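You operate a simulated robot arm through the tools that you are given. There is no shell and no other tool. Be economical: measure what you need, move in short steps, check, and stop when the job is done.

Carry out the task below with a simulated robot arm. There is one attempt and no reset: what you move stays moved.

TASK
Spray the mark on the blue folded cloth with water and brush it off.
Fine: put the bottle and the clothes brush back.

It is judged by the outcome, as a careful person would: the job done as asked, and still so three seconds after it is handed in. It fails if anything else is knocked over, pushed out of place, dropped, spilled or broken.

THE ROBOT
A 7-joint arm with a two-finger parallel gripper, fixed in place. Base frame: the origin is at the foot of the arm, x ahead of it, y to its left, z up; the work surface is at about z = 0. Lengths are in mm, angles in rad, forces in N, time in s.
With the tool pointing down near the work surface it reaches from about 240 to 620 mm from the base axis. Its first joint turns from -1.152 to 1.152 rad. Payload 2.6 kg.
Tool frame: the origin (TCP) lies between the finger pads and is the grasp point; the fingertips stand 30 mm ahead of it; z points along the fingers, y is the line along which they close. The gripper opens to 94 mm. The fingers are 28 mm wide and 10 mm thick; the gripper's body (50 by 96 mm) begins 55 mm behind the TCP.
Orientation is told as [roll, pitch, yaw] about the base's x, y, z axes, in that order, counted from this pose: with the fingers straight down and closing along the base's y, the tool's x points along the base's -x, its y along +y and its z along -z.

THE INTERFACE
- The arm moves only by the tool apply_moves. Its arguments are lists of equal length, an entry for each row: "travel": the shift along the tool's x, y, z in units of 50 mm (1.0 is 50 mm), a list of three; "rot": the turn, a rotation vector about the tool's x, y, z in units of 6 degrees (1.0 is 6 degrees), a list of three. In form: {"travel": [[dx, dy, dz], ...], "rot": [[rx, ry, rz], ...]}. A call has 1 to 10 rows; each row shifts and turns the commanded pose from where the row before left it, along the tool's axes as they then stand. "grip" is the closure, from 0 (fully open) to 1 (shut), set as the call begins (left out, the last holds). A call with a number of a shift or a turn outside -1 to 1 is refused whole. A row lasts 0.2 s, in which the tool goes at most 50 mm and 0.15 rad; a call with a longer step from one row to the next is refused whole, and so is a gripper value outside its range. A pose out of reach is approached as far as the arm can. The call stops where the force on the tool passes 40 N (or 10 N more than at its start, if that is more) or the arm is blocked; 0.2 s more then pass. The fingers move at their own pace (about 72 mm/s each) and stop on an object; they squeeze with about 45 N. The grip force told is the motor's: it shows also when the fingers shut on nothing. Time passes only in rows, and 0.2 s behind the last, so rows that do not move let the fingers close. It gives the time, the measured TCP pose, the force on the tool (base axes), the opening and the grip force at its end, in the units of the frame above (readings bear some noise), and new pictures: "views" is both (left out), scene, wrist or none.
- Cameras (640 x 400 px; columns grow to the right, rows downward): "scene" is fixed at [32.8, 425.3, 572]; the picture's right is [-0.82, -0.58, 0.00], its down [-0.30, 0.42, -0.86] and it looks along [0.49, -0.70, -0.51] (base axes); focal length 240 px, centre (320, 200). "wrist" rides on the gripper at [-37, 0, -58] in the tool frame; the picture's right is [0.00, -1.00, 0.00], its down [0.97, 0.00, -0.24] and it looks along [0.24, 0.00, 0.97] (tool axes); focal length 218 px, centre (320, 200).
- pixel_to_xyz(camera, pixels): for up to 12 pixels [column, row] of the newest picture of that camera ("zoom" is the newest enlarged one), the place [x, y, z] in the base frame of the surface seen there, good to about 2 mm. No time passes.
- zoom(camera, box): a new picture of the part [left, top, right, bottom] of that camera's present view, enlarged. No time passes.
- sign_off(): hands the job in; it is judged then, once.

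Work in short steps. Measure before you move; look again where a grasp or a placing could have gone wrong, and mend it. You have 80 turns and 120 pictures in all, those below and enlarged ones among them. Open the gripper and draw the arm clear of the work before you hand the job in, unless the task says otherwise; then end with one line.

The tools are called by a JSON object that holds its "name" and its "arguments". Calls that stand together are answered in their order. apply_moves: Moves the arm, as the interface text tells. Its arguments: {"type":"object","properties":{"travel":{"type":"array"},"rot":{"type":"array"},"grip":{"type":"number"},"views":{"type":"string","enum":["both","scene","wrist","none"]}},"required":["travel","rot"]} The other tools are called the same way: pixel_to_xyz (camera, pixels) gives the place of the surface under pixels of a picture; zoom (camera, box) takes an enlarged picture of a part of a camera's view; sign_off () hands the job in.

At the start:

```text
t: 0.0
eef_pos: [294.7, 28.6, 475.1]
tcp_rot: [0.0, 0.0, 0.0]
contact_force: [-0.8, -0.1, 0.3]
width: 94.1
grasp_force: 0.0
```

scene: 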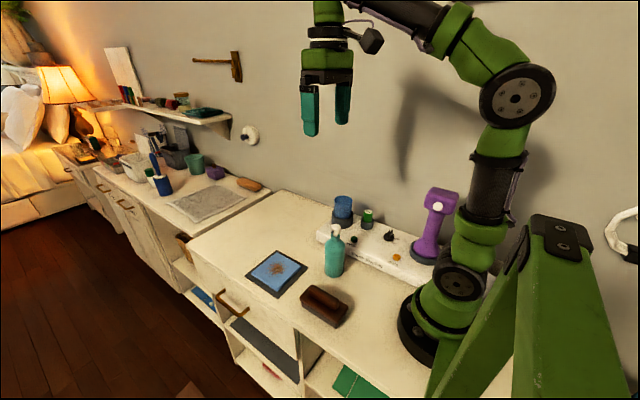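
wrist: 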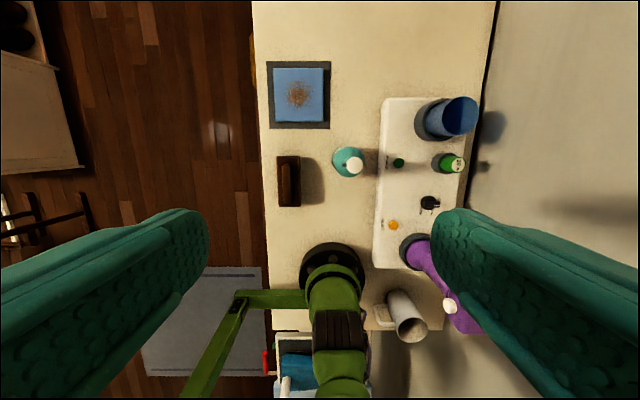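

The scene shows the cloth around (278,268), the bottle around (334,252) and the brush around (324,306). I'll zoom in on these and measure them.

{"name": "zoom", "arguments": {"camera": "scene", "box": [230, 180, 430, 340]}}

{"name": "zoom", "arguments": {"camera": "wrist", "box": [250, 50, 490, 220]}}

{"name": "pixel_to_xyz", "arguments": {"camera": "wrist", "pixels": [[298, 94], [273, 68], [323, 68], [273, 122], [323, 122], [354, 166], [345, 155], [288, 160], [279, 180], [298, 180], [288, 204], [310, 220]]}}

{"name": "pixel_to_xyz", "arguments": {"camera": "scene", "pixels": [[334, 228], [334, 240], [334, 255], [334, 272], [324, 298], [320, 315], [305, 290], [345, 305], [276, 268], [300, 263], [259, 278]]}}

```text
2.50 times, centred on (330, 260) of scene
```

zoom: 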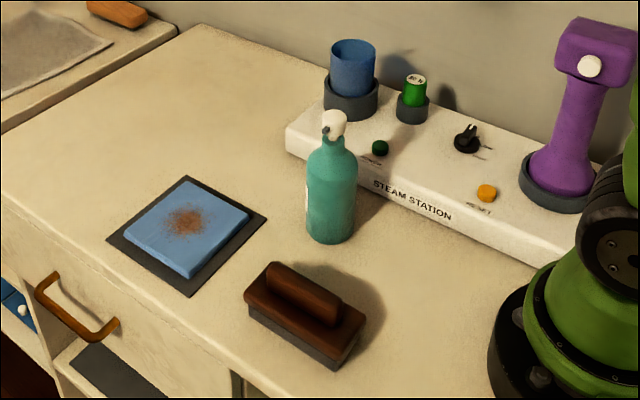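

```text
2.35 times, centred on (370, 135) of wrist
```

zoom: 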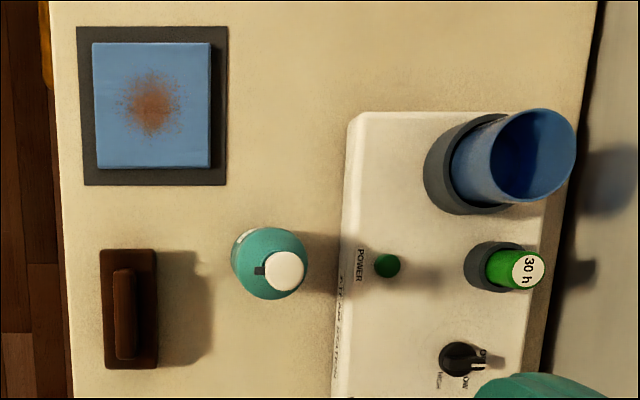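

```text
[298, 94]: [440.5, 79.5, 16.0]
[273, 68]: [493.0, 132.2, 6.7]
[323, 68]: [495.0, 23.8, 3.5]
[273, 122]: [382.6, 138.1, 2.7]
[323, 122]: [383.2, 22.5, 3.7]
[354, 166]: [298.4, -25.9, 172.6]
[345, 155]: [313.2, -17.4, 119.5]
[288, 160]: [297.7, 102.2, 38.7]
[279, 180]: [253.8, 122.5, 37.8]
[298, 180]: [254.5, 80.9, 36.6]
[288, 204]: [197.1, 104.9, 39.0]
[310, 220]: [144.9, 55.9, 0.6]
```

```text
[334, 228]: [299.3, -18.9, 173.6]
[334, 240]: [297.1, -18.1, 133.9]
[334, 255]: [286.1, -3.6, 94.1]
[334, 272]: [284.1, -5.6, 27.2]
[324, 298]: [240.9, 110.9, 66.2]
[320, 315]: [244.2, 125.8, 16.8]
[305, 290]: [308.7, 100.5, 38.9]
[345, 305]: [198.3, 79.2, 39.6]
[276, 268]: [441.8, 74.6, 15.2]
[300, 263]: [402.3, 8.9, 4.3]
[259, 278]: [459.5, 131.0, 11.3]
```

{"name": "zoom", "arguments": {"camera": "scene", "box": [309, 218, 359, 282]}}

{"name": "zoom", "arguments": {"camera": "wrist", "box": [322, 138, 378, 183]}}

{"name": "zoom", "arguments": {"camera": "scene", "box": [290, 275, 360, 335]}}

```text
6.25 times, centred on (334, 250) of scene
```

zoom: 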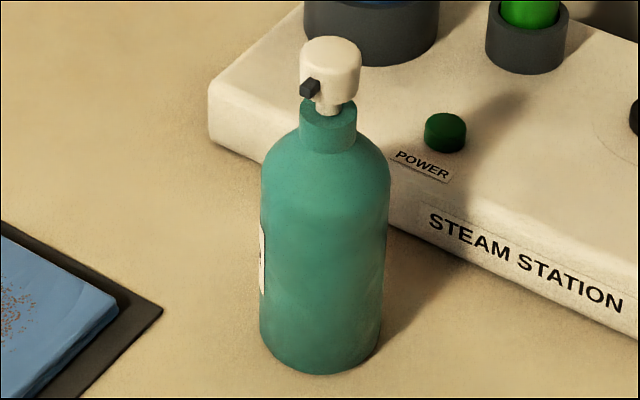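

```text
8.89 times, centred on (350, 160) of wrist
```

zoom: 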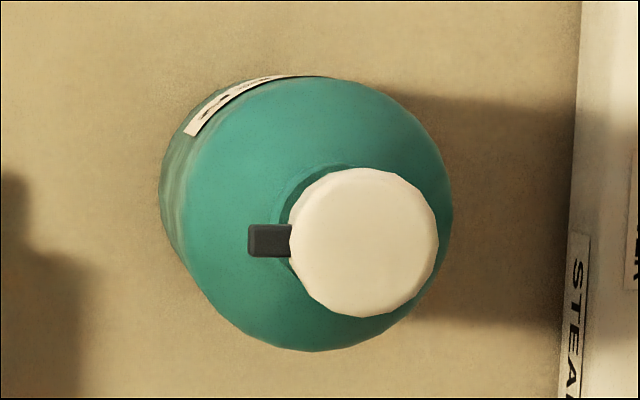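

```text
6.67 times, centred on (325, 305) of scene
```

zoom: 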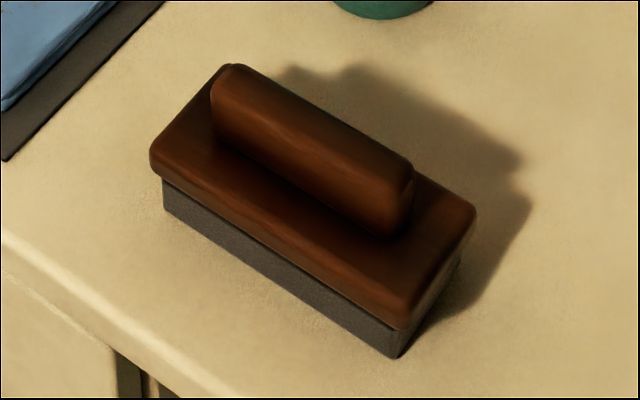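

The bottle has a pump head at about (297,-25,174) with its nozzle along +y. I'll tilt the wrist camera to see the nozzle and label from the side.

{"name": "apply_moves", "arguments": {"travel": [[0, 1, 1], [0, 1, 1], [0, 0, 1], [0, 0, 1], [0, 0, 0.4], [0, 0, 0], [0, 0, 0], [0, 0, 0], [0, 0, 0], [0, 0, 0]], "rot": [[0, 0, 0], [0, 0, 0], [1, 0, 0], [1, 0, 0], [1, 0, 0], [1, 0, 0], [1, 0, 0], [1, 0, 0], [1, 0, 0], [1, 0, 0]], "views": "wrist"}}

```text
refused: row 1 steps farther than a row can; nothing moved
```

{"name": "apply_moves", "arguments": {"travel": [[0, 0.7, 0.7], [0, 0.7, 0.7], [0, 0.6, 0.7], [0, 0, 0.95], [0, 0, 0.95], [0, 0, 0], [0, 0, 0], [0, 0, 0], [0, 0, 0], [0, 0, 0]], "rot": [[0, 0, 0], [0, 0, 0], [1, 0, 0], [1, 0, 0], [1, 0, 0], [1, 0, 0], [1, 0, 0], [1, 0, 0], [1, 0, 0], [1, 0, 0]], "views": "both"}}

```text
t: 2.2
eef_pos: [293.0, 114.6, 276.9]
tcp_rot: [-0.841, 0.0, 0.0]
contact_force: [0.8, 0.6, -0.3]
width: 94.3
grasp_force: 0.0
```

scene: 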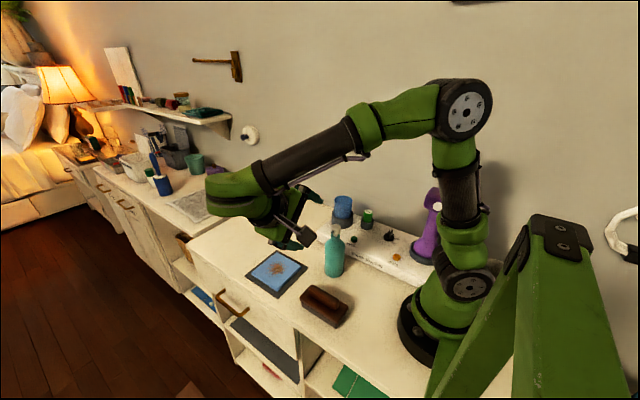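
wrist: 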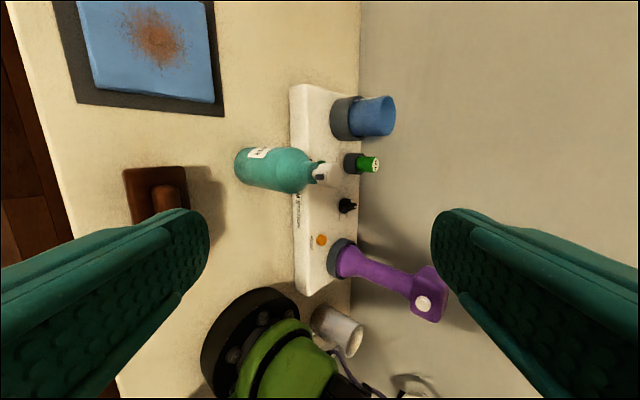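

{"name": "zoom", "arguments": {"camera": "wrist", "box": [230, 135, 340, 205]}}

{"name": "zoom", "arguments": {"camera": "wrist", "box": [115, 155, 195, 225]}}

{"name": "pixel_to_xyz", "arguments": {"camera": "wrist", "pixels": [[270, 148], [270, 188], [308, 162], [308, 186], [240, 170], [292, 150], [292, 190], [318, 168], [325, 180], [300, 168], [280, 170]]}}

```text
5.71 times, centred on (285, 170) of wrist
```

zoom: 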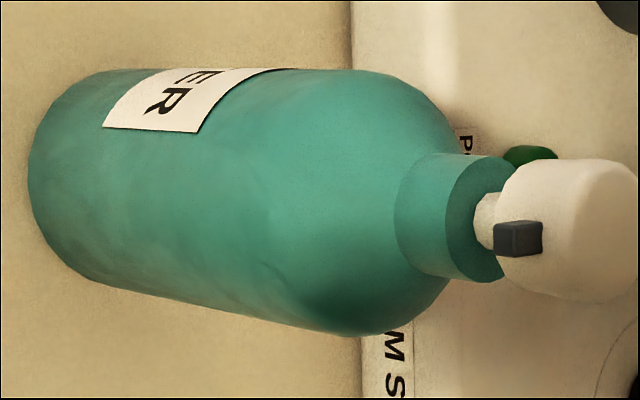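

```text
5.71 times, centred on (155, 190) of wrist
```

zoom: 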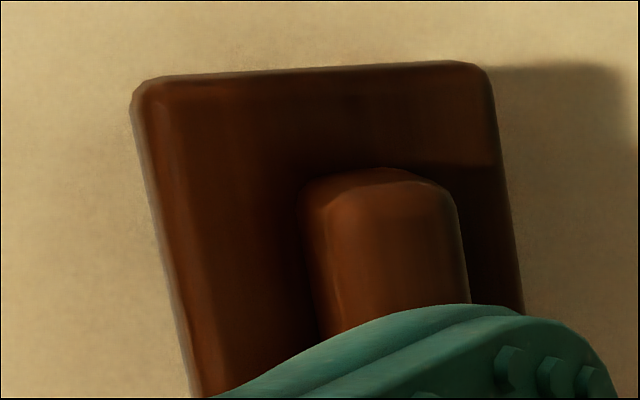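

```text
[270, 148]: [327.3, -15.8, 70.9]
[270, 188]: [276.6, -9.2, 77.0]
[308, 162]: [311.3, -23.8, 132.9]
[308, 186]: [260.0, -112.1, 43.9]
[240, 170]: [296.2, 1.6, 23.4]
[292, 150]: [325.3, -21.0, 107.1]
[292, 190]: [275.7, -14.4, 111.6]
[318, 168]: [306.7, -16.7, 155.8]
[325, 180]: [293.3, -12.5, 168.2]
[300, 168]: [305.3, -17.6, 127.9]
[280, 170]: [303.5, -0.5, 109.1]
```

The nozzle is horizontal along +y and has a press-down pump head. I'll return the tool to vertical and yaw it 90° so the fingers close along x, leaving the nozzle clear between them.

{"name": "apply_moves", "arguments": {"travel": [[0, 0, 0], [0, 0, 0], [0, 0, 0], [0, 0, 0], [0, 0, 0], [0, 0, 0], [0, 0, 0], [0, 0, 0], [-0.16, -0.95, 0], [0, -0.95, 0]], "rot": [[-1, 0, 0], [-1, 0, 0], [-1, 0, 0], [-1, 0, 0], [-1, 0, 0], [-1, 0, 0], [-1, 0, 0], [-1, 0, 0], [0, 0, 0], [0, 0, 0]], "views": "none"}}

{"name": "apply_moves", "arguments": {"travel": [[0, -0.95, 0], [0, 0, 0], [0, 0, 0], [0, 0, 0], [0, 0, 0], [0, 0, 0], [0, 0, 0], [0, 0, 0], [0, 0, 0], [0, 0, 0]], "rot": [[0, 0, 0], [0, 0, -1], [0, 0, -1], [0, 0, -1], [0, 0, -1], [0, 0, -1], [0, 0, -1], [0, 0, -1], [0, 0, -1], [0, 0, -1]], "views": "none"}}

{"name": "apply_moves", "arguments": {"travel": [[0, 0, 0], [0, 0, 0], [0, 0, 0], [0, 0, 0], [0, 0, 0], [0, 0, 0], [0, 0, 0]], "rot": [[0, 0, -1], [0, 0, -1], [0, 0, -1], [0, 0, -1], [0, 0, -1], [0, 0, -1], [0, 0, 0]], "views": "both"}}

```text
t: 4.4
eef_pos: [304.3, 18.2, 275.2]
tcp_rot: [0.001, -0.001, 0.0]
contact_force: [-0.5, 0.5, 0.5]
width: 93.9
grasp_force: 0.0
```

```text
t: 6.6
eef_pos: [302.1, -26.6, 276.1]
tcp_rot: [-0.002, 0.001, 0.946]
contact_force: [-0.1, 1.2, 0.2]
width: 93.9
grasp_force: 0.0
```

```text
t: 8.2
eef_pos: [301.7, -27.7, 277.5]
tcp_rot: [0.002, 0.001, 1.573]
contact_force: [0.0, -0.7, 0.0]
width: 94.2
grasp_force: 0.1
```

scene: 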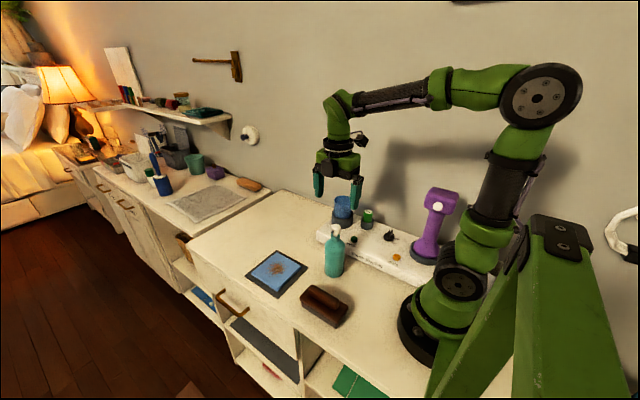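
wrist: 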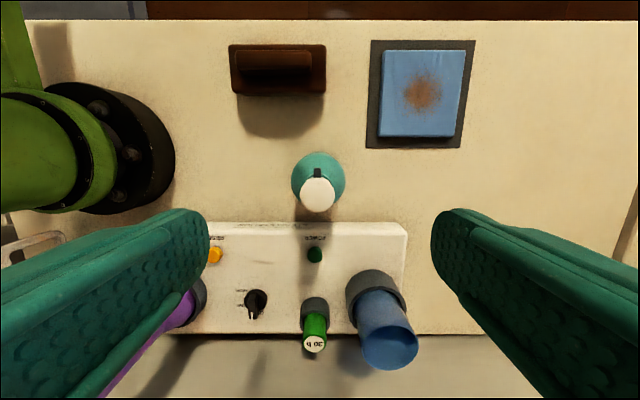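

The bottle is centred between the fingers. I'll check the head, then lower in steps.

{"name": "pixel_to_xyz", "arguments": {"camera": "wrist", "pixels": [[317, 193], [302, 193], [332, 193], [317, 175], [293, 178], [344, 178]]}}

{"name": "apply_moves", "arguments": {"travel": [[0, 0, 0.8], [0, 0, 0.8], [0, 0, 0.6], [0, 0, 0.4], [0, 0, 0.3], [0, 0, 0.1], [0, 0, 0]], "rot": [[0, 0, 0], [0, 0, 0], [0, 0, 0], [0, 0, 0], [0, 0, 0], [0, 0, 0], [0, 0, 0]], "views": "both"}}

```text
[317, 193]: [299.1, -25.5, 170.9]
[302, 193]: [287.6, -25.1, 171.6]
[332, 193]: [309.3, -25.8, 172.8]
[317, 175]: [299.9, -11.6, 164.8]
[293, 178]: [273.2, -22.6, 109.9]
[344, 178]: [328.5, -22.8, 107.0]
```

```text
t: 9.8
eef_pos: [302.6, -27.2, 126.1]
tcp_rot: [0.001, 0.0, 1.571]
contact_force: [-0.2, -0.4, -0.3]
width: 94.1
grasp_force: 0.1
```

scene: 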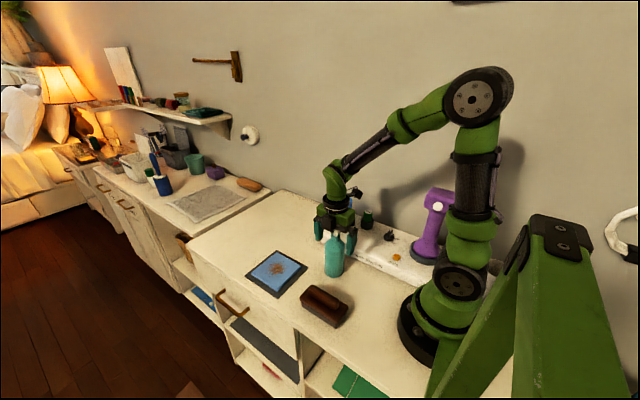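
wrist: 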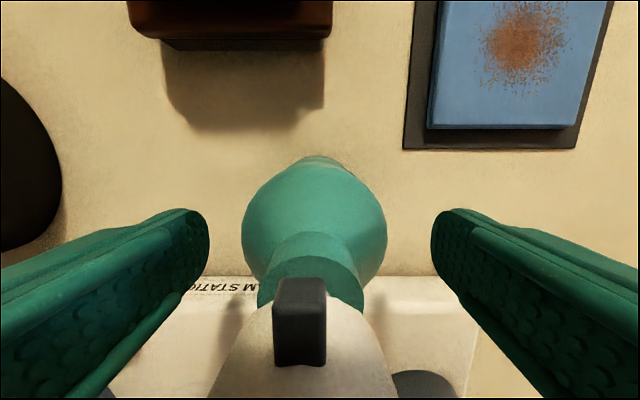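

Fingers flank the bottle. Closing the grip.

{"name": "apply_moves", "arguments": {"travel": [[0, 0.05, 0], [0, 0, 0], [0, 0, 0], [0, 0, 0]], "rot": [[0, 0, 0], [0, 0, 0], [0, 0, 0], [0, 0, 0]], "grip": 1, "views": "none"}}

{"name": "apply_moves", "arguments": {"travel": [[0, 0, -0.2], [0, 0, -0.2], [0, 0, -0.2], [0, 0, 0]], "rot": [[0, 0, 0], [0, 0, 0], [0, 0, 0], [0, 0, 0]], "views": "both"}}

```text
t: 10.8
eef_pos: [298.9, -28.0, 127.0]
tcp_rot: [0.001, -0.001, 1.57]
contact_force: [0.9, 0.0, -0.7]
width: 57.9
grasp_force: 44.7
```

```text
t: 11.8
eef_pos: [300.5, -28.0, 158.8]
tcp_rot: [0.0, -0.001, 1.57]
contact_force: [1.1, -0.6, -2.2]
width: 57.9
grasp_force: 44.5
```

scene: 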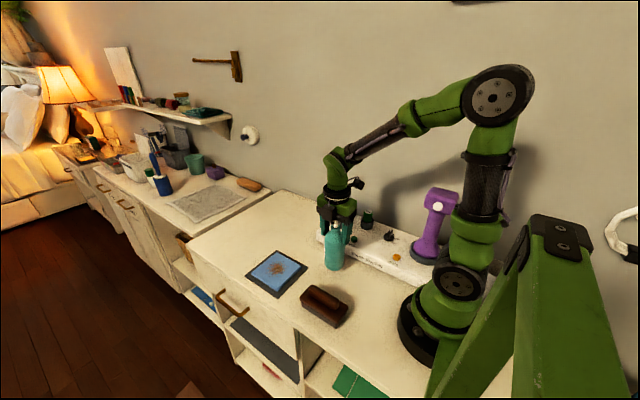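
wrist: 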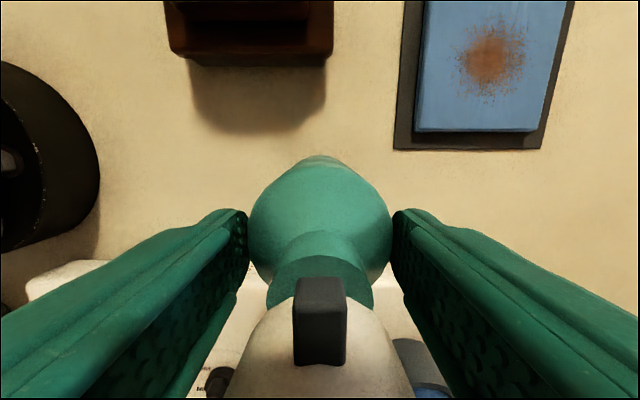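

The bottle is held firmly and nothing has sprayed. I'll yaw it so the nozzle faces the mark, direction (142,106), and set it down.

{"name": "apply_moves", "arguments": {"travel": [[0, 0, 0], [0, 0, 0], [0, 0, 0], [0, 0, 0], [0, 0, 0], [0, 0, 0], [0, 0, 0], [0, 0, 0], [0, 0, 0], [0, 0, 0]], "rot": [[0, 0, 0.98], [0, 0, 0.98], [0, 0, 0.98], [0, 0, 0.98], [0, 0, 0.98], [0, 0, 0.98], [0, 0, 0.98], [0, 0, 0.98], [0, 0, 0.98], [0, 0, 0]], "views": "none"}}

{"name": "apply_moves", "arguments": {"travel": [[0, 0, 0.3], [0, 0, 0.2], [0, 0, 0.09], [0, 0, 0], [0, 0, 0]], "rot": [[0, 0, 0], [0, 0, 0], [0, 0, 0], [0, 0, 0], [0, 0, 0]], "views": "wrist"}}

```text
t: 14.0
eef_pos: [301.4, -26.4, 156.6]
tcp_rot: [0.0, 0.0, 0.643]
contact_force: [0.1, 0.0, -2.3]
width: 57.7
grasp_force: 45.5
```

```text
t: 15.2
eef_pos: [299.5, -27.1, 129.0]
tcp_rot: [0.0, 0.0, 0.646]
contact_force: [-0.5, 0.1, -3.0]
width: 57.7
grasp_force: 44.4
```

wrist: 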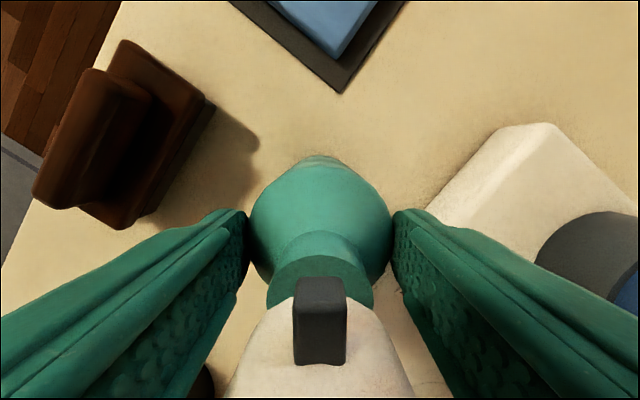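

{"name": "apply_moves", "arguments": {"travel": [[0, 0, 0.04], [0, 0, 0.02], [0, 0, 0]], "rot": [[0, 0, 0], [0, 0, 0], [0, 0, 0]], "views": "none"}}

```text
t: 16.1
eef_pos: [300.3, -27.1, 126.7]
tcp_rot: [-0.002, -0.003, 0.644]
contact_force: [-2.3, -0.2, 5.0]
width: 57.8
grasp_force: 45.4
stopped in row 3: the force on the tool passed its limit (the readings are from after the stop); the commanded pose is now the measured one
```

The bottle is on the table. I'll open to a loose guard and push the palm down on the pump head.

{"name": "apply_moves", "arguments": {"travel": [[0, 0, 0], [0, 0, 0], [0, 0, 0.1], [0, 0, 0.08], [0, 0, 0.06], [0, 0, 0.04], [0, 0, 0]], "rot": [[0, 0, 0], [0, 0, 0], [0, 0, 0], [0, 0, 0], [0, 0, 0], [0, 0, 0], [0, 0, 0]], "grip": 0.25, "views": "both"}}

```text
t: 17.7
eef_pos: [301.0, -27.2, 112.2]
tcp_rot: [-0.002, -0.004, 0.643]
contact_force: [-0.2, 1.4, 3.9]
width: 70.2
grasp_force: 0.1
```

scene: 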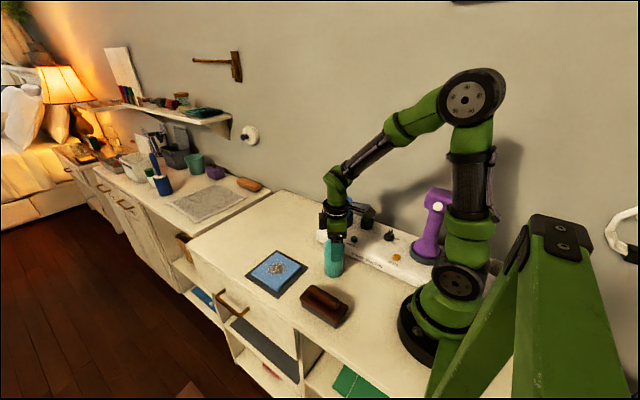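
wrist: 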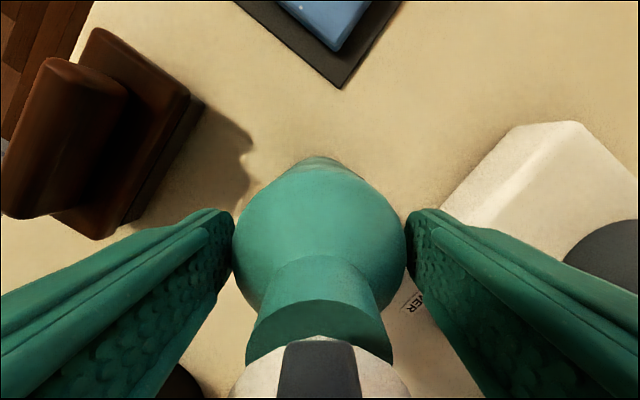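

The scene shows a change on the cloth at (277,267), so I'll zoom there.

{"name": "zoom", "arguments": {"camera": "scene", "box": [240, 225, 360, 305]}}

```text
5.00 times, centred on (300, 265) of scene
```

zoom: 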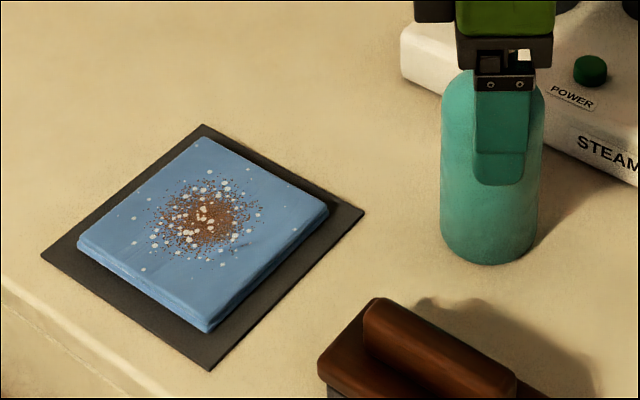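

The spray hit: droplets now cover the mark. I'll release the head, re-grip the body, and turn the bottle back to its original heading.

{"name": "apply_moves", "arguments": {"travel": [[0, 0, -0.15], [0, 0, -0.15], [0, 0, 0]], "rot": [[0, 0, 0], [0, 0, 0], [0, 0, 0]], "views": "none"}}

{"name": "apply_moves", "arguments": {"travel": [[0, 0, 0], [0, 0, 0], [0, 0, 0], [0, 0, -0.2], [0, 0, 0]], "rot": [[0, 0, 0], [0, 0, 0], [0, 0, 0], [0, 0, 0], [0, 0, 0]], "grip": 1, "views": "none"}}

{"name": "apply_moves", "arguments": {"travel": [[0, 0, 0], [0, 0, 0], [0, 0, 0], [0, 0, 0], [0, 0, 0], [0, 0, 0], [0, 0, 0], [0, 0, 0], [0, 0, 0], [0, 0, 0]], "rot": [[0, 0, -0.98], [0, 0, -0.98], [0, 0, -0.98], [0, 0, -0.98], [0, 0, -0.98], [0, 0, -0.98], [0, 0, -0.98], [0, 0, -0.98], [0, 0, -0.98], [0, 0, 0]], "views": "both"}}

```text
t: 18.5
eef_pos: [300.8, -28.6, 127.9]
tcp_rot: [-0.001, -0.003, 0.644]
contact_force: [0.0, -0.3, 0.2]
width: 70.1
grasp_force: 0.1
```

```text
t: 19.7
eef_pos: [300.1, -28.3, 136.3]
tcp_rot: [0.0, -0.003, 0.645]
contact_force: [0.0, 0.0, -3.0]
width: 57.9
grasp_force: 45.2
```

```text
t: 21.9
eef_pos: [301.7, -26.3, 138.7]
tcp_rot: [-0.003, -0.001, 1.568]
contact_force: [1.1, 0.0, -2.3]
width: 58.0
grasp_force: 44.6
```

scene: 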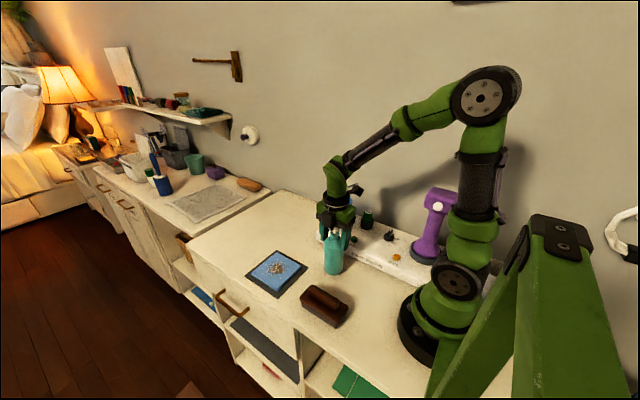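
wrist: 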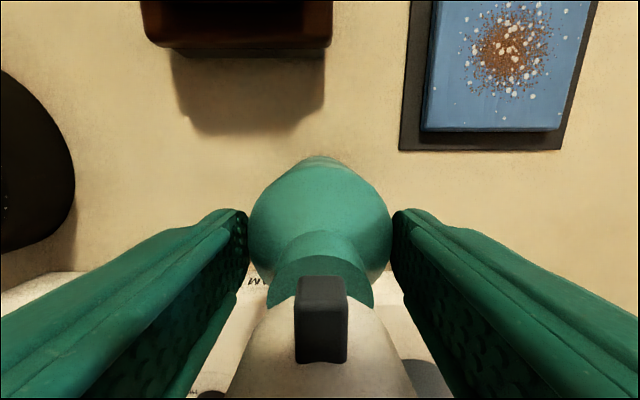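

Lowering onto the original spot until it touches.

{"name": "apply_moves", "arguments": {"travel": [[0, 0.02, 0.08], [0, 0, 0.06], [0, 0, 0.03], [0, 0, 0.03], [0, 0, 0]], "rot": [[0, 0, 0], [0, 0, 0], [0, 0, 0], [0, 0, 0], [0, 0, 0]], "views": "none"}}

```text
t: 23.1
eef_pos: [299.4, -26.8, 127.0]
tcp_rot: [-0.002, -0.001, 1.567]
contact_force: [0.4, 0.3, -2.8]
width: 57.8
grasp_force: 45.2
```

{"name": "apply_moves", "arguments": {"travel": [[0, 0, 0.02], [0, 0, 0.02], [0, 0, 0]], "rot": [[0, 0, 0], [0, 0, 0], [0, 0, 0]], "views": "none"}}

```text
t: 23.8
eef_pos: [301.0, -27.8, 127.9]
tcp_rot: [-0.008, -0.001, 1.566]
contact_force: [-3.0, -0.1, 4.3]
width: 58.0
grasp_force: 45.2
stopped in row 3: the force on the tool passed its limit (the readings are from after the stop); the commanded pose is now the measured one
```

On the table. Open, rise, and turn to yaw 0 for the brush.

{"name": "apply_moves", "arguments": {"travel": [[0, 0, 0], [0, 0, 0], [0, 0, -0.3], [0, 0, -0.6], [0, 0, -0.8], [0, 0, -0.9], [0, 0, 0], [0, 0, 0], [0, 0, 0], [0, 0, 0]], "rot": [[0, 0, 0], [0, 0, 0], [0, 0, 0], [0, 0, 0], [0, 0, 0], [0, 0, 0], [0, 0, 1], [0, 0, 1], [0, 0, 1], [0, 0, 1]], "grip": 0, "views": "none"}}

{"name": "apply_moves", "arguments": {"travel": [[0, 0, 0], [0, 0, 0], [0, 0, 0], [0, 0, 0], [0, 0, 0], [0, 0, 0], [0, 0, 0], [0, 0, 0], [0, 0, 0], [0, 0, 0]], "rot": [[0, 0, 1], [0, 0, 1], [0, 0, 1], [0, 0, 1], [0, 0, 1], [0, 0, 1], [0, 0, 1], [0, 0, 1], [0, 0, 1], [0, 0, 1]], "views": "none"}}

{"name": "apply_moves", "arguments": {"travel": [[0, 0.9, 0], [0, 0.9, 0], [0, 0.8, 0], [0.9, 0, 0], [0, 0, 0]], "rot": [[0, 0, 0.96], [0, 0, 0], [0, 0, 0], [0, 0, 0], [0, 0, 0]], "views": "both"}}

```text
t: 26.0
eef_pos: [298.3, -26.9, 256.9]
tcp_rot: [-0.005, -0.004, 1.144]
contact_force: [0.7, -0.4, -0.5]
width: 94.0
grasp_force: 0.0
```

```text
t: 28.2
eef_pos: [300.1, -27.3, 256.3]
tcp_rot: [0.002, -0.006, 0.098]
contact_force: [-0.3, 0.1, -0.7]
width: 94.1
grasp_force: 0.0
```

```text
t: 29.4
eef_pos: [248.0, 102.9, 256.9]
tcp_rot: [0.0, -0.005, -0.001]
contact_force: [-0.2, 0.7, 0.3]
width: 94.3
grasp_force: 0.1
```

scene: 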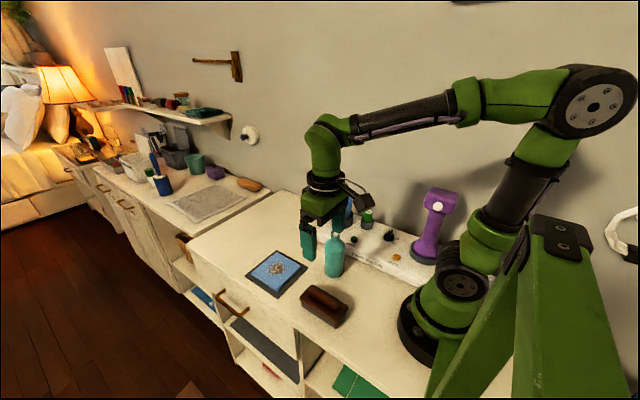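
wrist: 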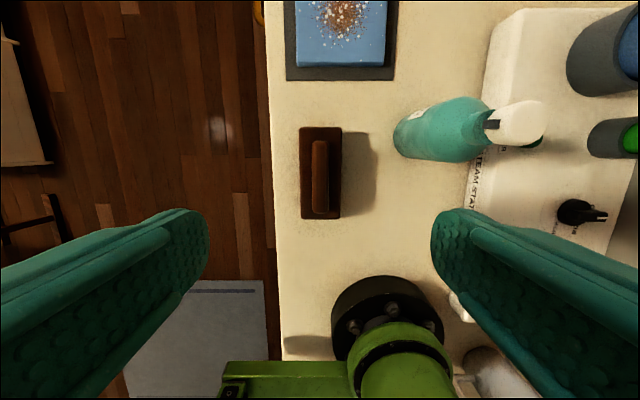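

Bottle stands back in place. Measuring the brush handle at (320,175).

{"name": "pixel_to_xyz", "arguments": {"camera": "wrist", "pixels": [[320, 145], [320, 175], [320, 208], [313, 175], [327, 175], [303, 132], [338, 132], [303, 214], [338, 214], [340, 38], [343, 15], [500, 120]]}}

{"name": "zoom", "arguments": {"camera": "wrist", "box": [270, 0, 420, 230]}}

```text
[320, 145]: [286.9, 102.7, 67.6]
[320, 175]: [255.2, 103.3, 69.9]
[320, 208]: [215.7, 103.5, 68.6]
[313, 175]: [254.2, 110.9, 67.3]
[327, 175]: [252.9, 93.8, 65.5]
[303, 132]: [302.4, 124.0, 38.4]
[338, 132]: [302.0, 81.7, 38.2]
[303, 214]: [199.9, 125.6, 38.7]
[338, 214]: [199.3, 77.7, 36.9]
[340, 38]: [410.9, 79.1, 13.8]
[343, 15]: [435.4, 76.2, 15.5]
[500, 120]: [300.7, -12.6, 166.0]
```

```text
1.74 times, centred on (345, 115) of wrist
```

zoom: 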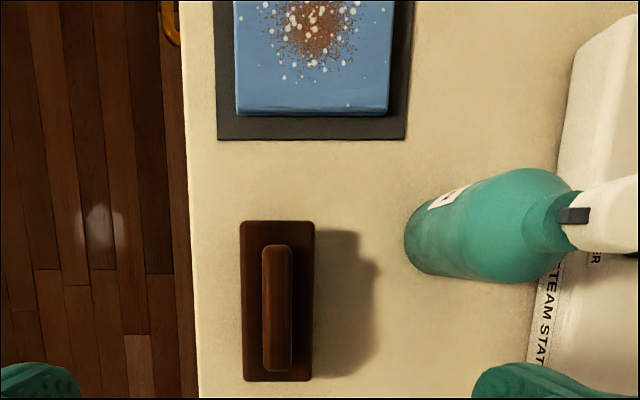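

Handle centre is (251,102.5) with its top at z 69. Descending to TCP z≈74 and gripping.

{"name": "apply_moves", "arguments": {"travel": [[-0.06, 0, 0.9], [0, 0, 0.9], [0, 0, 0.9], [0, 0, 0.6], [0, 0, 0.26], [0, 0, 0.1], [0, 0, 0]], "rot": [[0, 0, 0], [0, 0, 0], [0, 0, 0], [0, 0, 0], [0, 0, 0], [0, 0, 0], [0, 0, 0]], "views": "none"}}

{"name": "apply_moves", "arguments": {"travel": [[0, 0, 0], [0, 0, 0], [0, 0, 0], [0, 0, 0]], "rot": [[0, 0, 0], [0, 0, 0], [0, 0, 0], [0, 0, 0]], "grip": 1, "views": "both"}}

```text
t: 31.0
eef_pos: [254.1, 103.7, 74.2]
tcp_rot: [0.002, -0.007, -0.001]
contact_force: [0.6, -0.9, -0.3]
width: 94.1
grasp_force: 0.1
```

```text
t: 32.0
eef_pos: [254.4, 102.4, 73.8]
tcp_rot: [0.002, -0.007, -0.001]
contact_force: [0.8, 0.5, 0.1]
width: 19.1
grasp_force: 44.6
```

scene: 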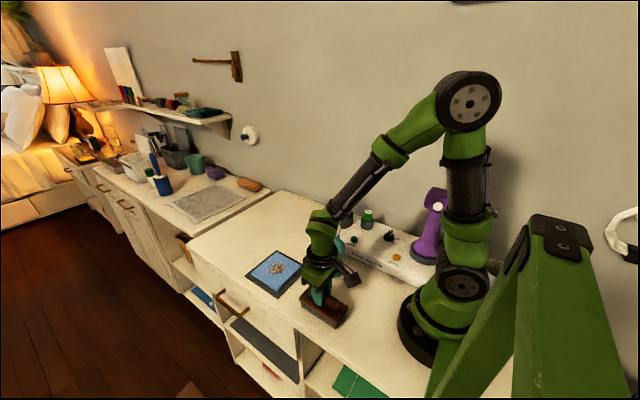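
wrist: 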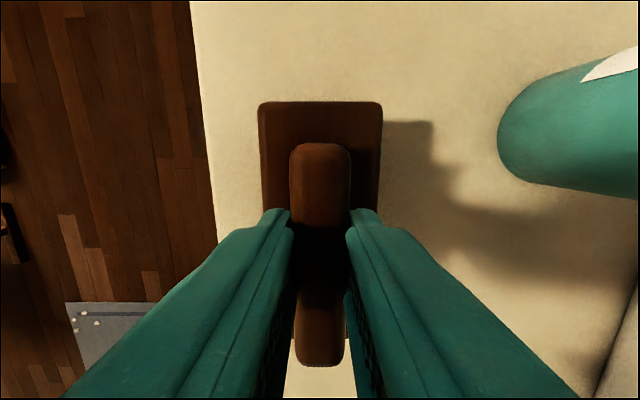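

Handle is gripped at width 19. Lifting, and moving over the cloth centre (441,78).

{"name": "apply_moves", "arguments": {"travel": [[0, 0, -0.4], [0, 0, -0.6], [0, 0, -0.2], [-0.9, 0, 0], [-0.9, 0, 0], [-0.9, 0, 0], [-0.9, -0.2, 0], [-0.2, -0.28, 0], [0, 0, 0]], "rot": [[0, 0, 0], [0, 0, 0], [0, 0, 0], [0, 0, 0], [0, 0, 0], [0, 0, 0], [0, 0, 0], [0, 0, 0], [0, 0, 0]], "views": "both"}}

```text
t: 34.0
eef_pos: [444.4, 79.7, 134.7]
tcp_rot: [0.002, -0.004, 0.001]
contact_force: [0.7, -0.4, -1.2]
width: 19.3
grasp_force: 44.8
```

scene: 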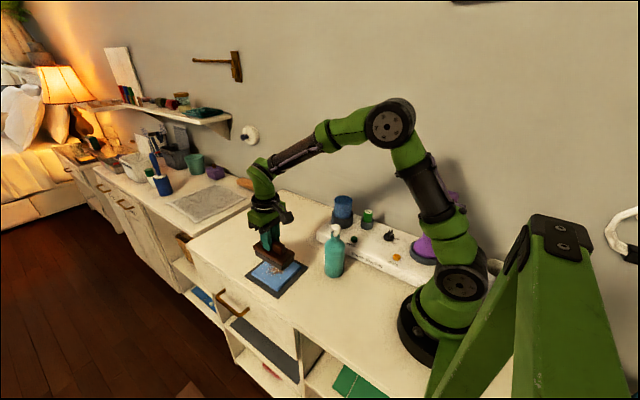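
wrist: 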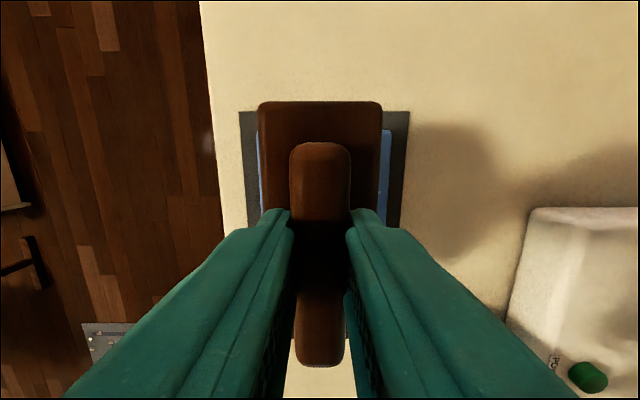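

Lowering gently toward the cloth (contact expected near TCP z≈90).

{"name": "apply_moves", "arguments": {"travel": [[0, 0, 0.4], [0, 0, 0.3], [0, 0, 0.1], [0, 0, 0.05], [0, 0, 0.03], [0, 0, 0]], "rot": [[0, 0, 0], [0, 0, 0], [0, 0, 0], [0, 0, 0], [0, 0, 0], [0, 0, 0]], "views": "none"}}

```text
t: 35.4
eef_pos: [443.2, 78.8, 91.2]
tcp_rot: [0.003, -0.005, -0.003]
contact_force: [-0.5, 0.9, -0.9]
width: 19.3
grasp_force: 45.1
```

{"name": "apply_moves", "arguments": {"travel": [[0, 0, 0.02], [0, 0, 0.02], [0, 0, 0]], "rot": [[0, 0, 0], [0, 0, 0], [0, 0, 0]], "views": "none"}}

```text
t: 36.2
eef_pos: [442.8, 78.2, 89.1]
tcp_rot: [0.002, -0.008, -0.001]
contact_force: [0.5, 0.0, 0.3]
width: 19.1
grasp_force: 44.6
```

{"name": "apply_moves", "arguments": {"travel": [[0, 0, 0.02], [0, 0, 0], [0, 0.2, 0], [0, 0.2, 0], [0, 0, 0]], "rot": [[0, 0, 0], [0, 0, 0], [0, 0, 0], [0, 0, 0], [0, 0, 0]], "views": "both"}}

```text
t: 37.4
eef_pos: [443.6, 96.4, 88.6]
tcp_rot: [0.004, -0.008, -0.002]
contact_force: [0.4, -4.7, 9.2]
width: 19.3
grasp_force: 45.2
```

scene: 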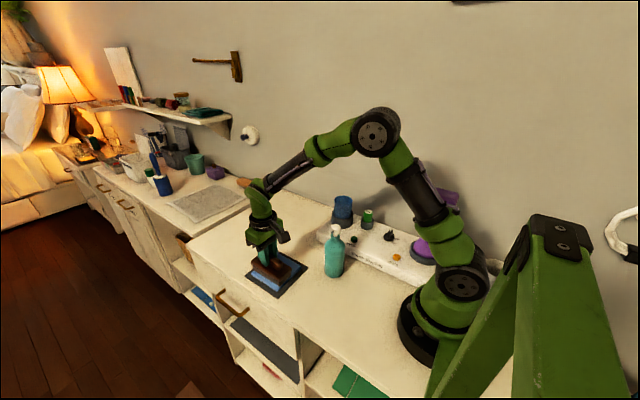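
wrist: 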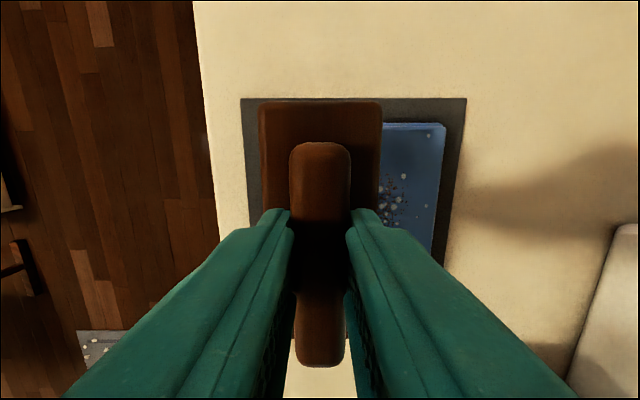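

Good contact at about 9 N, and the uncovered part of the mark is already fading. Stroking back and forth across it.

{"name": "apply_moves", "arguments": {"travel": [[0, -0.25, 0], [0, -0.25, 0], [0, -0.25, 0], [0, -0.1, 0], [0, 0.25, 0], [0, 0.25, 0], [0, 0.25, 0], [0, 0.1, 0], [0, 0, 0]], "rot": [[0, 0, 0], [0, 0, 0], [0, 0, 0], [0, 0, 0], [0, 0, 0], [0, 0, 0], [0, 0, 0], [0, 0, 0], [0, 0, 0]], "views": "none"}}

{"name": "apply_moves", "arguments": {"travel": [[0, -0.25, 0], [0, -0.25, 0], [0, -0.25, 0], [0, -0.1, 0], [0, 0.25, 0], [0, 0.25, 0], [0, 0.25, 0], [0, 0.1, 0], [0, 0, 0]], "rot": [[0, 0, 0], [0, 0, 0], [0, 0, 0], [0, 0, 0], [0, 0, 0], [0, 0, 0], [0, 0, 0], [0, 0, 0], [0, 0, 0]], "views": "wrist"}}

```text
t: 39.4
eef_pos: [444.7, 98.9, 88.4]
tcp_rot: [0.004, -0.006, -0.001]
contact_force: [-0.8, -8.1, 14.2]
width: 19.2
grasp_force: 45.0
```

```text
t: 41.4
eef_pos: [443.8, 99.3, 88.0]
tcp_rot: [0.003, -0.008, -0.002]
contact_force: [0.8, -10.1, 20.0]
width: 19.2
grasp_force: 44.8
```

wrist: 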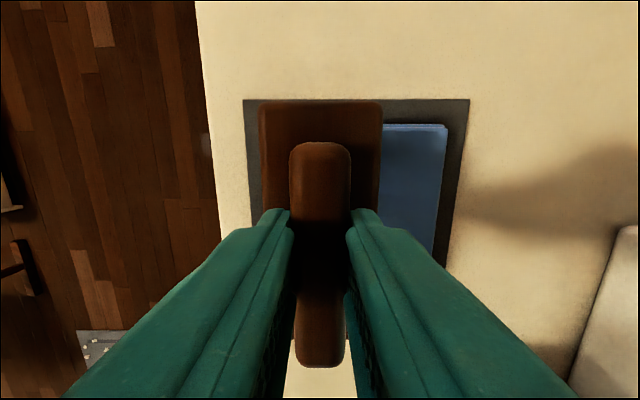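

The exposed cloth looks clean. Lifting and moving back toward the brush's place to look at the whole cloth.

{"name": "apply_moves", "arguments": {"travel": [[0, 0, -0.3], [0, 0, -0.6], [0.9, 0, 0], [0.9, 0.05, 0], [0.9, 0.05, 0], [0.9, 0, 0], [0.2, 0, 0], [0, 0, 0]], "rot": [[0, 0, 0], [0, 0, 0], [0, 0, 0], [0, 0, 0], [0, 0, 0], [0, 0, 0], [0, 0, 0], [0, 0, 0]], "views": "scene"}}

{"name": "zoom", "arguments": {"camera": "scene", "box": [240, 225, 360, 335]}}

```text
t: 43.2
eef_pos: [252.7, 102.2, 129.9]
tcp_rot: [0.003, -0.007, -0.001]
contact_force: [-0.2, 0.8, -1.8]
width: 19.3
grasp_force: 44.9
```

scene: 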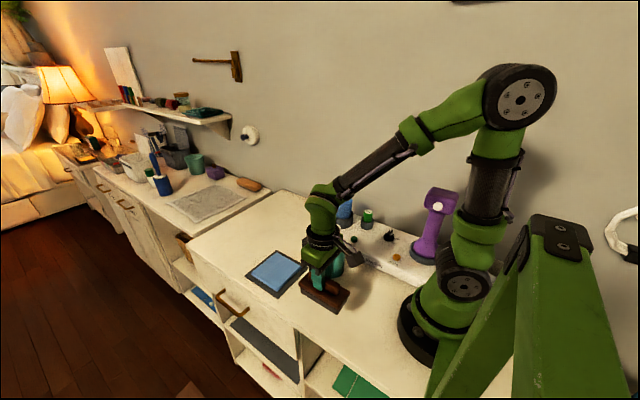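

```text
3.64 times, centred on (300, 280) of scene
```

zoom: 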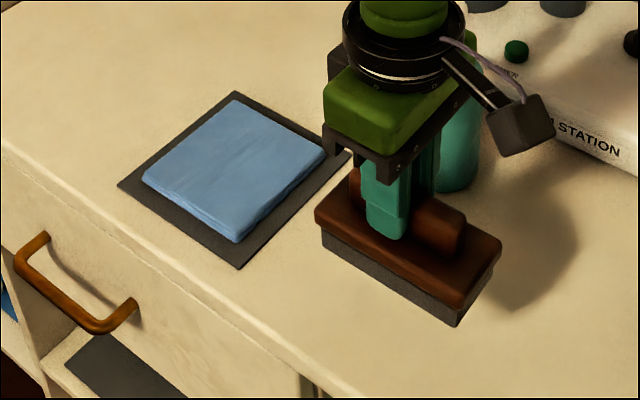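

The mark is gone and the cloth is in place. Lowering the brush onto its original spot.

{"name": "apply_moves", "arguments": {"travel": [[-0.03, 0, 0.5], [0, 0, 0.4], [0, 0, 0.13], [0, 0, 0.04], [0, 0, 0.03], [0, 0, 0]], "rot": [[0, 0, 0], [0, 0, 0], [0, 0, 0], [0, 0, 0], [0, 0, 0], [0, 0, 0]], "views": "none"}}

```text
t: 44.6
eef_pos: [256.0, 103.2, 77.5]
tcp_rot: [0.002, -0.006, 0.001]
contact_force: [0.4, 1.0, -2.0]
width: 19.2
grasp_force: 44.9
```

{"name": "apply_moves", "arguments": {"travel": [[0.02, 0, 0.03], [0, 0, 0.03], [0, 0, 0.02], [0, 0, 0]], "rot": [[0, 0, 0], [0, 0, 0], [0, 0, 0], [0, 0, 0]], "views": "none"}}

```text
t: 45.6
eef_pos: [255.2, 104.1, 73.8]
tcp_rot: [0.001, -0.008, -0.001]
contact_force: [-5.8, -0.2, 22.1]
width: 19.4
grasp_force: 45.0
```

On the table. Opening, then rising clear.

{"name": "apply_moves", "arguments": {"travel": [[0, 0, -0.02], [0, 0, 0], [0, 0, 0], [0, 0, 0], [0, 0, -0.4], [0, 0, -0.8], [0, 0, -0.9], [0, 0, -0.9], [0, 0, -0.9], [0, 0, 0]], "rot": [[0, 0, 0], [0, 0, 0], [0, 0, 0], [0, 0, 0], [0, 0, 0], [0, 0, 0], [0, 0, 0], [0, 0, 0], [0, 0, 0], [0, 0, 0]], "grip": 0, "views": "both"}}

{"name": "zoom", "arguments": {"camera": "scene", "box": [230, 180, 430, 340]}}

{"name": "pixel_to_xyz", "arguments": {"camera": "scene", "pixels": [[334, 228], [324, 298], [305, 290], [345, 305]]}}

```text
t: 47.8
eef_pos: [254.7, 104.1, 270.0]
tcp_rot: [0.002, -0.008, -0.001]
contact_force: [0.1, -0.5, 0.4]
width: 93.9
grasp_force: 0.0
```

scene: 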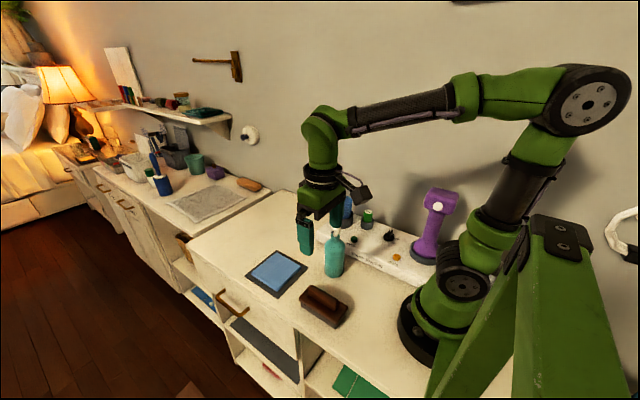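
wrist: 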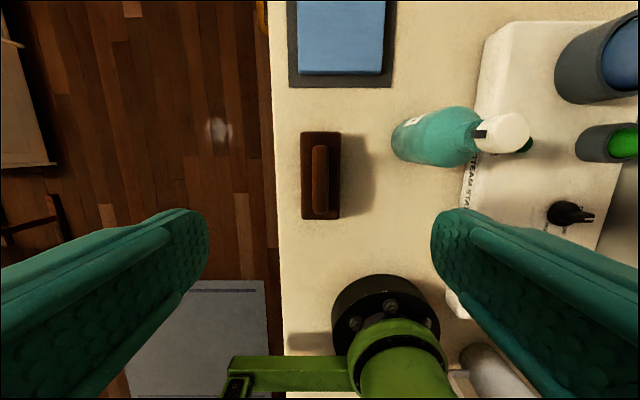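

```text
2.50 times, centred on (330, 260) of scene
```

zoom: 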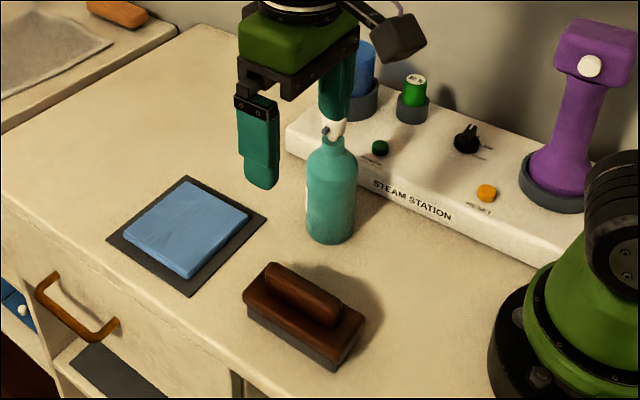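

```text
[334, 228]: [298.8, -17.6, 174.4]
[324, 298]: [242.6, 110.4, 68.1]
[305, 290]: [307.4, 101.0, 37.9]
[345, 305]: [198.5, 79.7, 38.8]
```

The cloth is clean, and the bottle and brush are back on their original spots. The gripper is open and clear, so I'm handing in.

{"name": "sign_off", "arguments": {}}

```text
The job is handed in.
```

I sprayed the mark on the blue cloth once and brushed it off, then put the bottle and clothes brush back in their original places.
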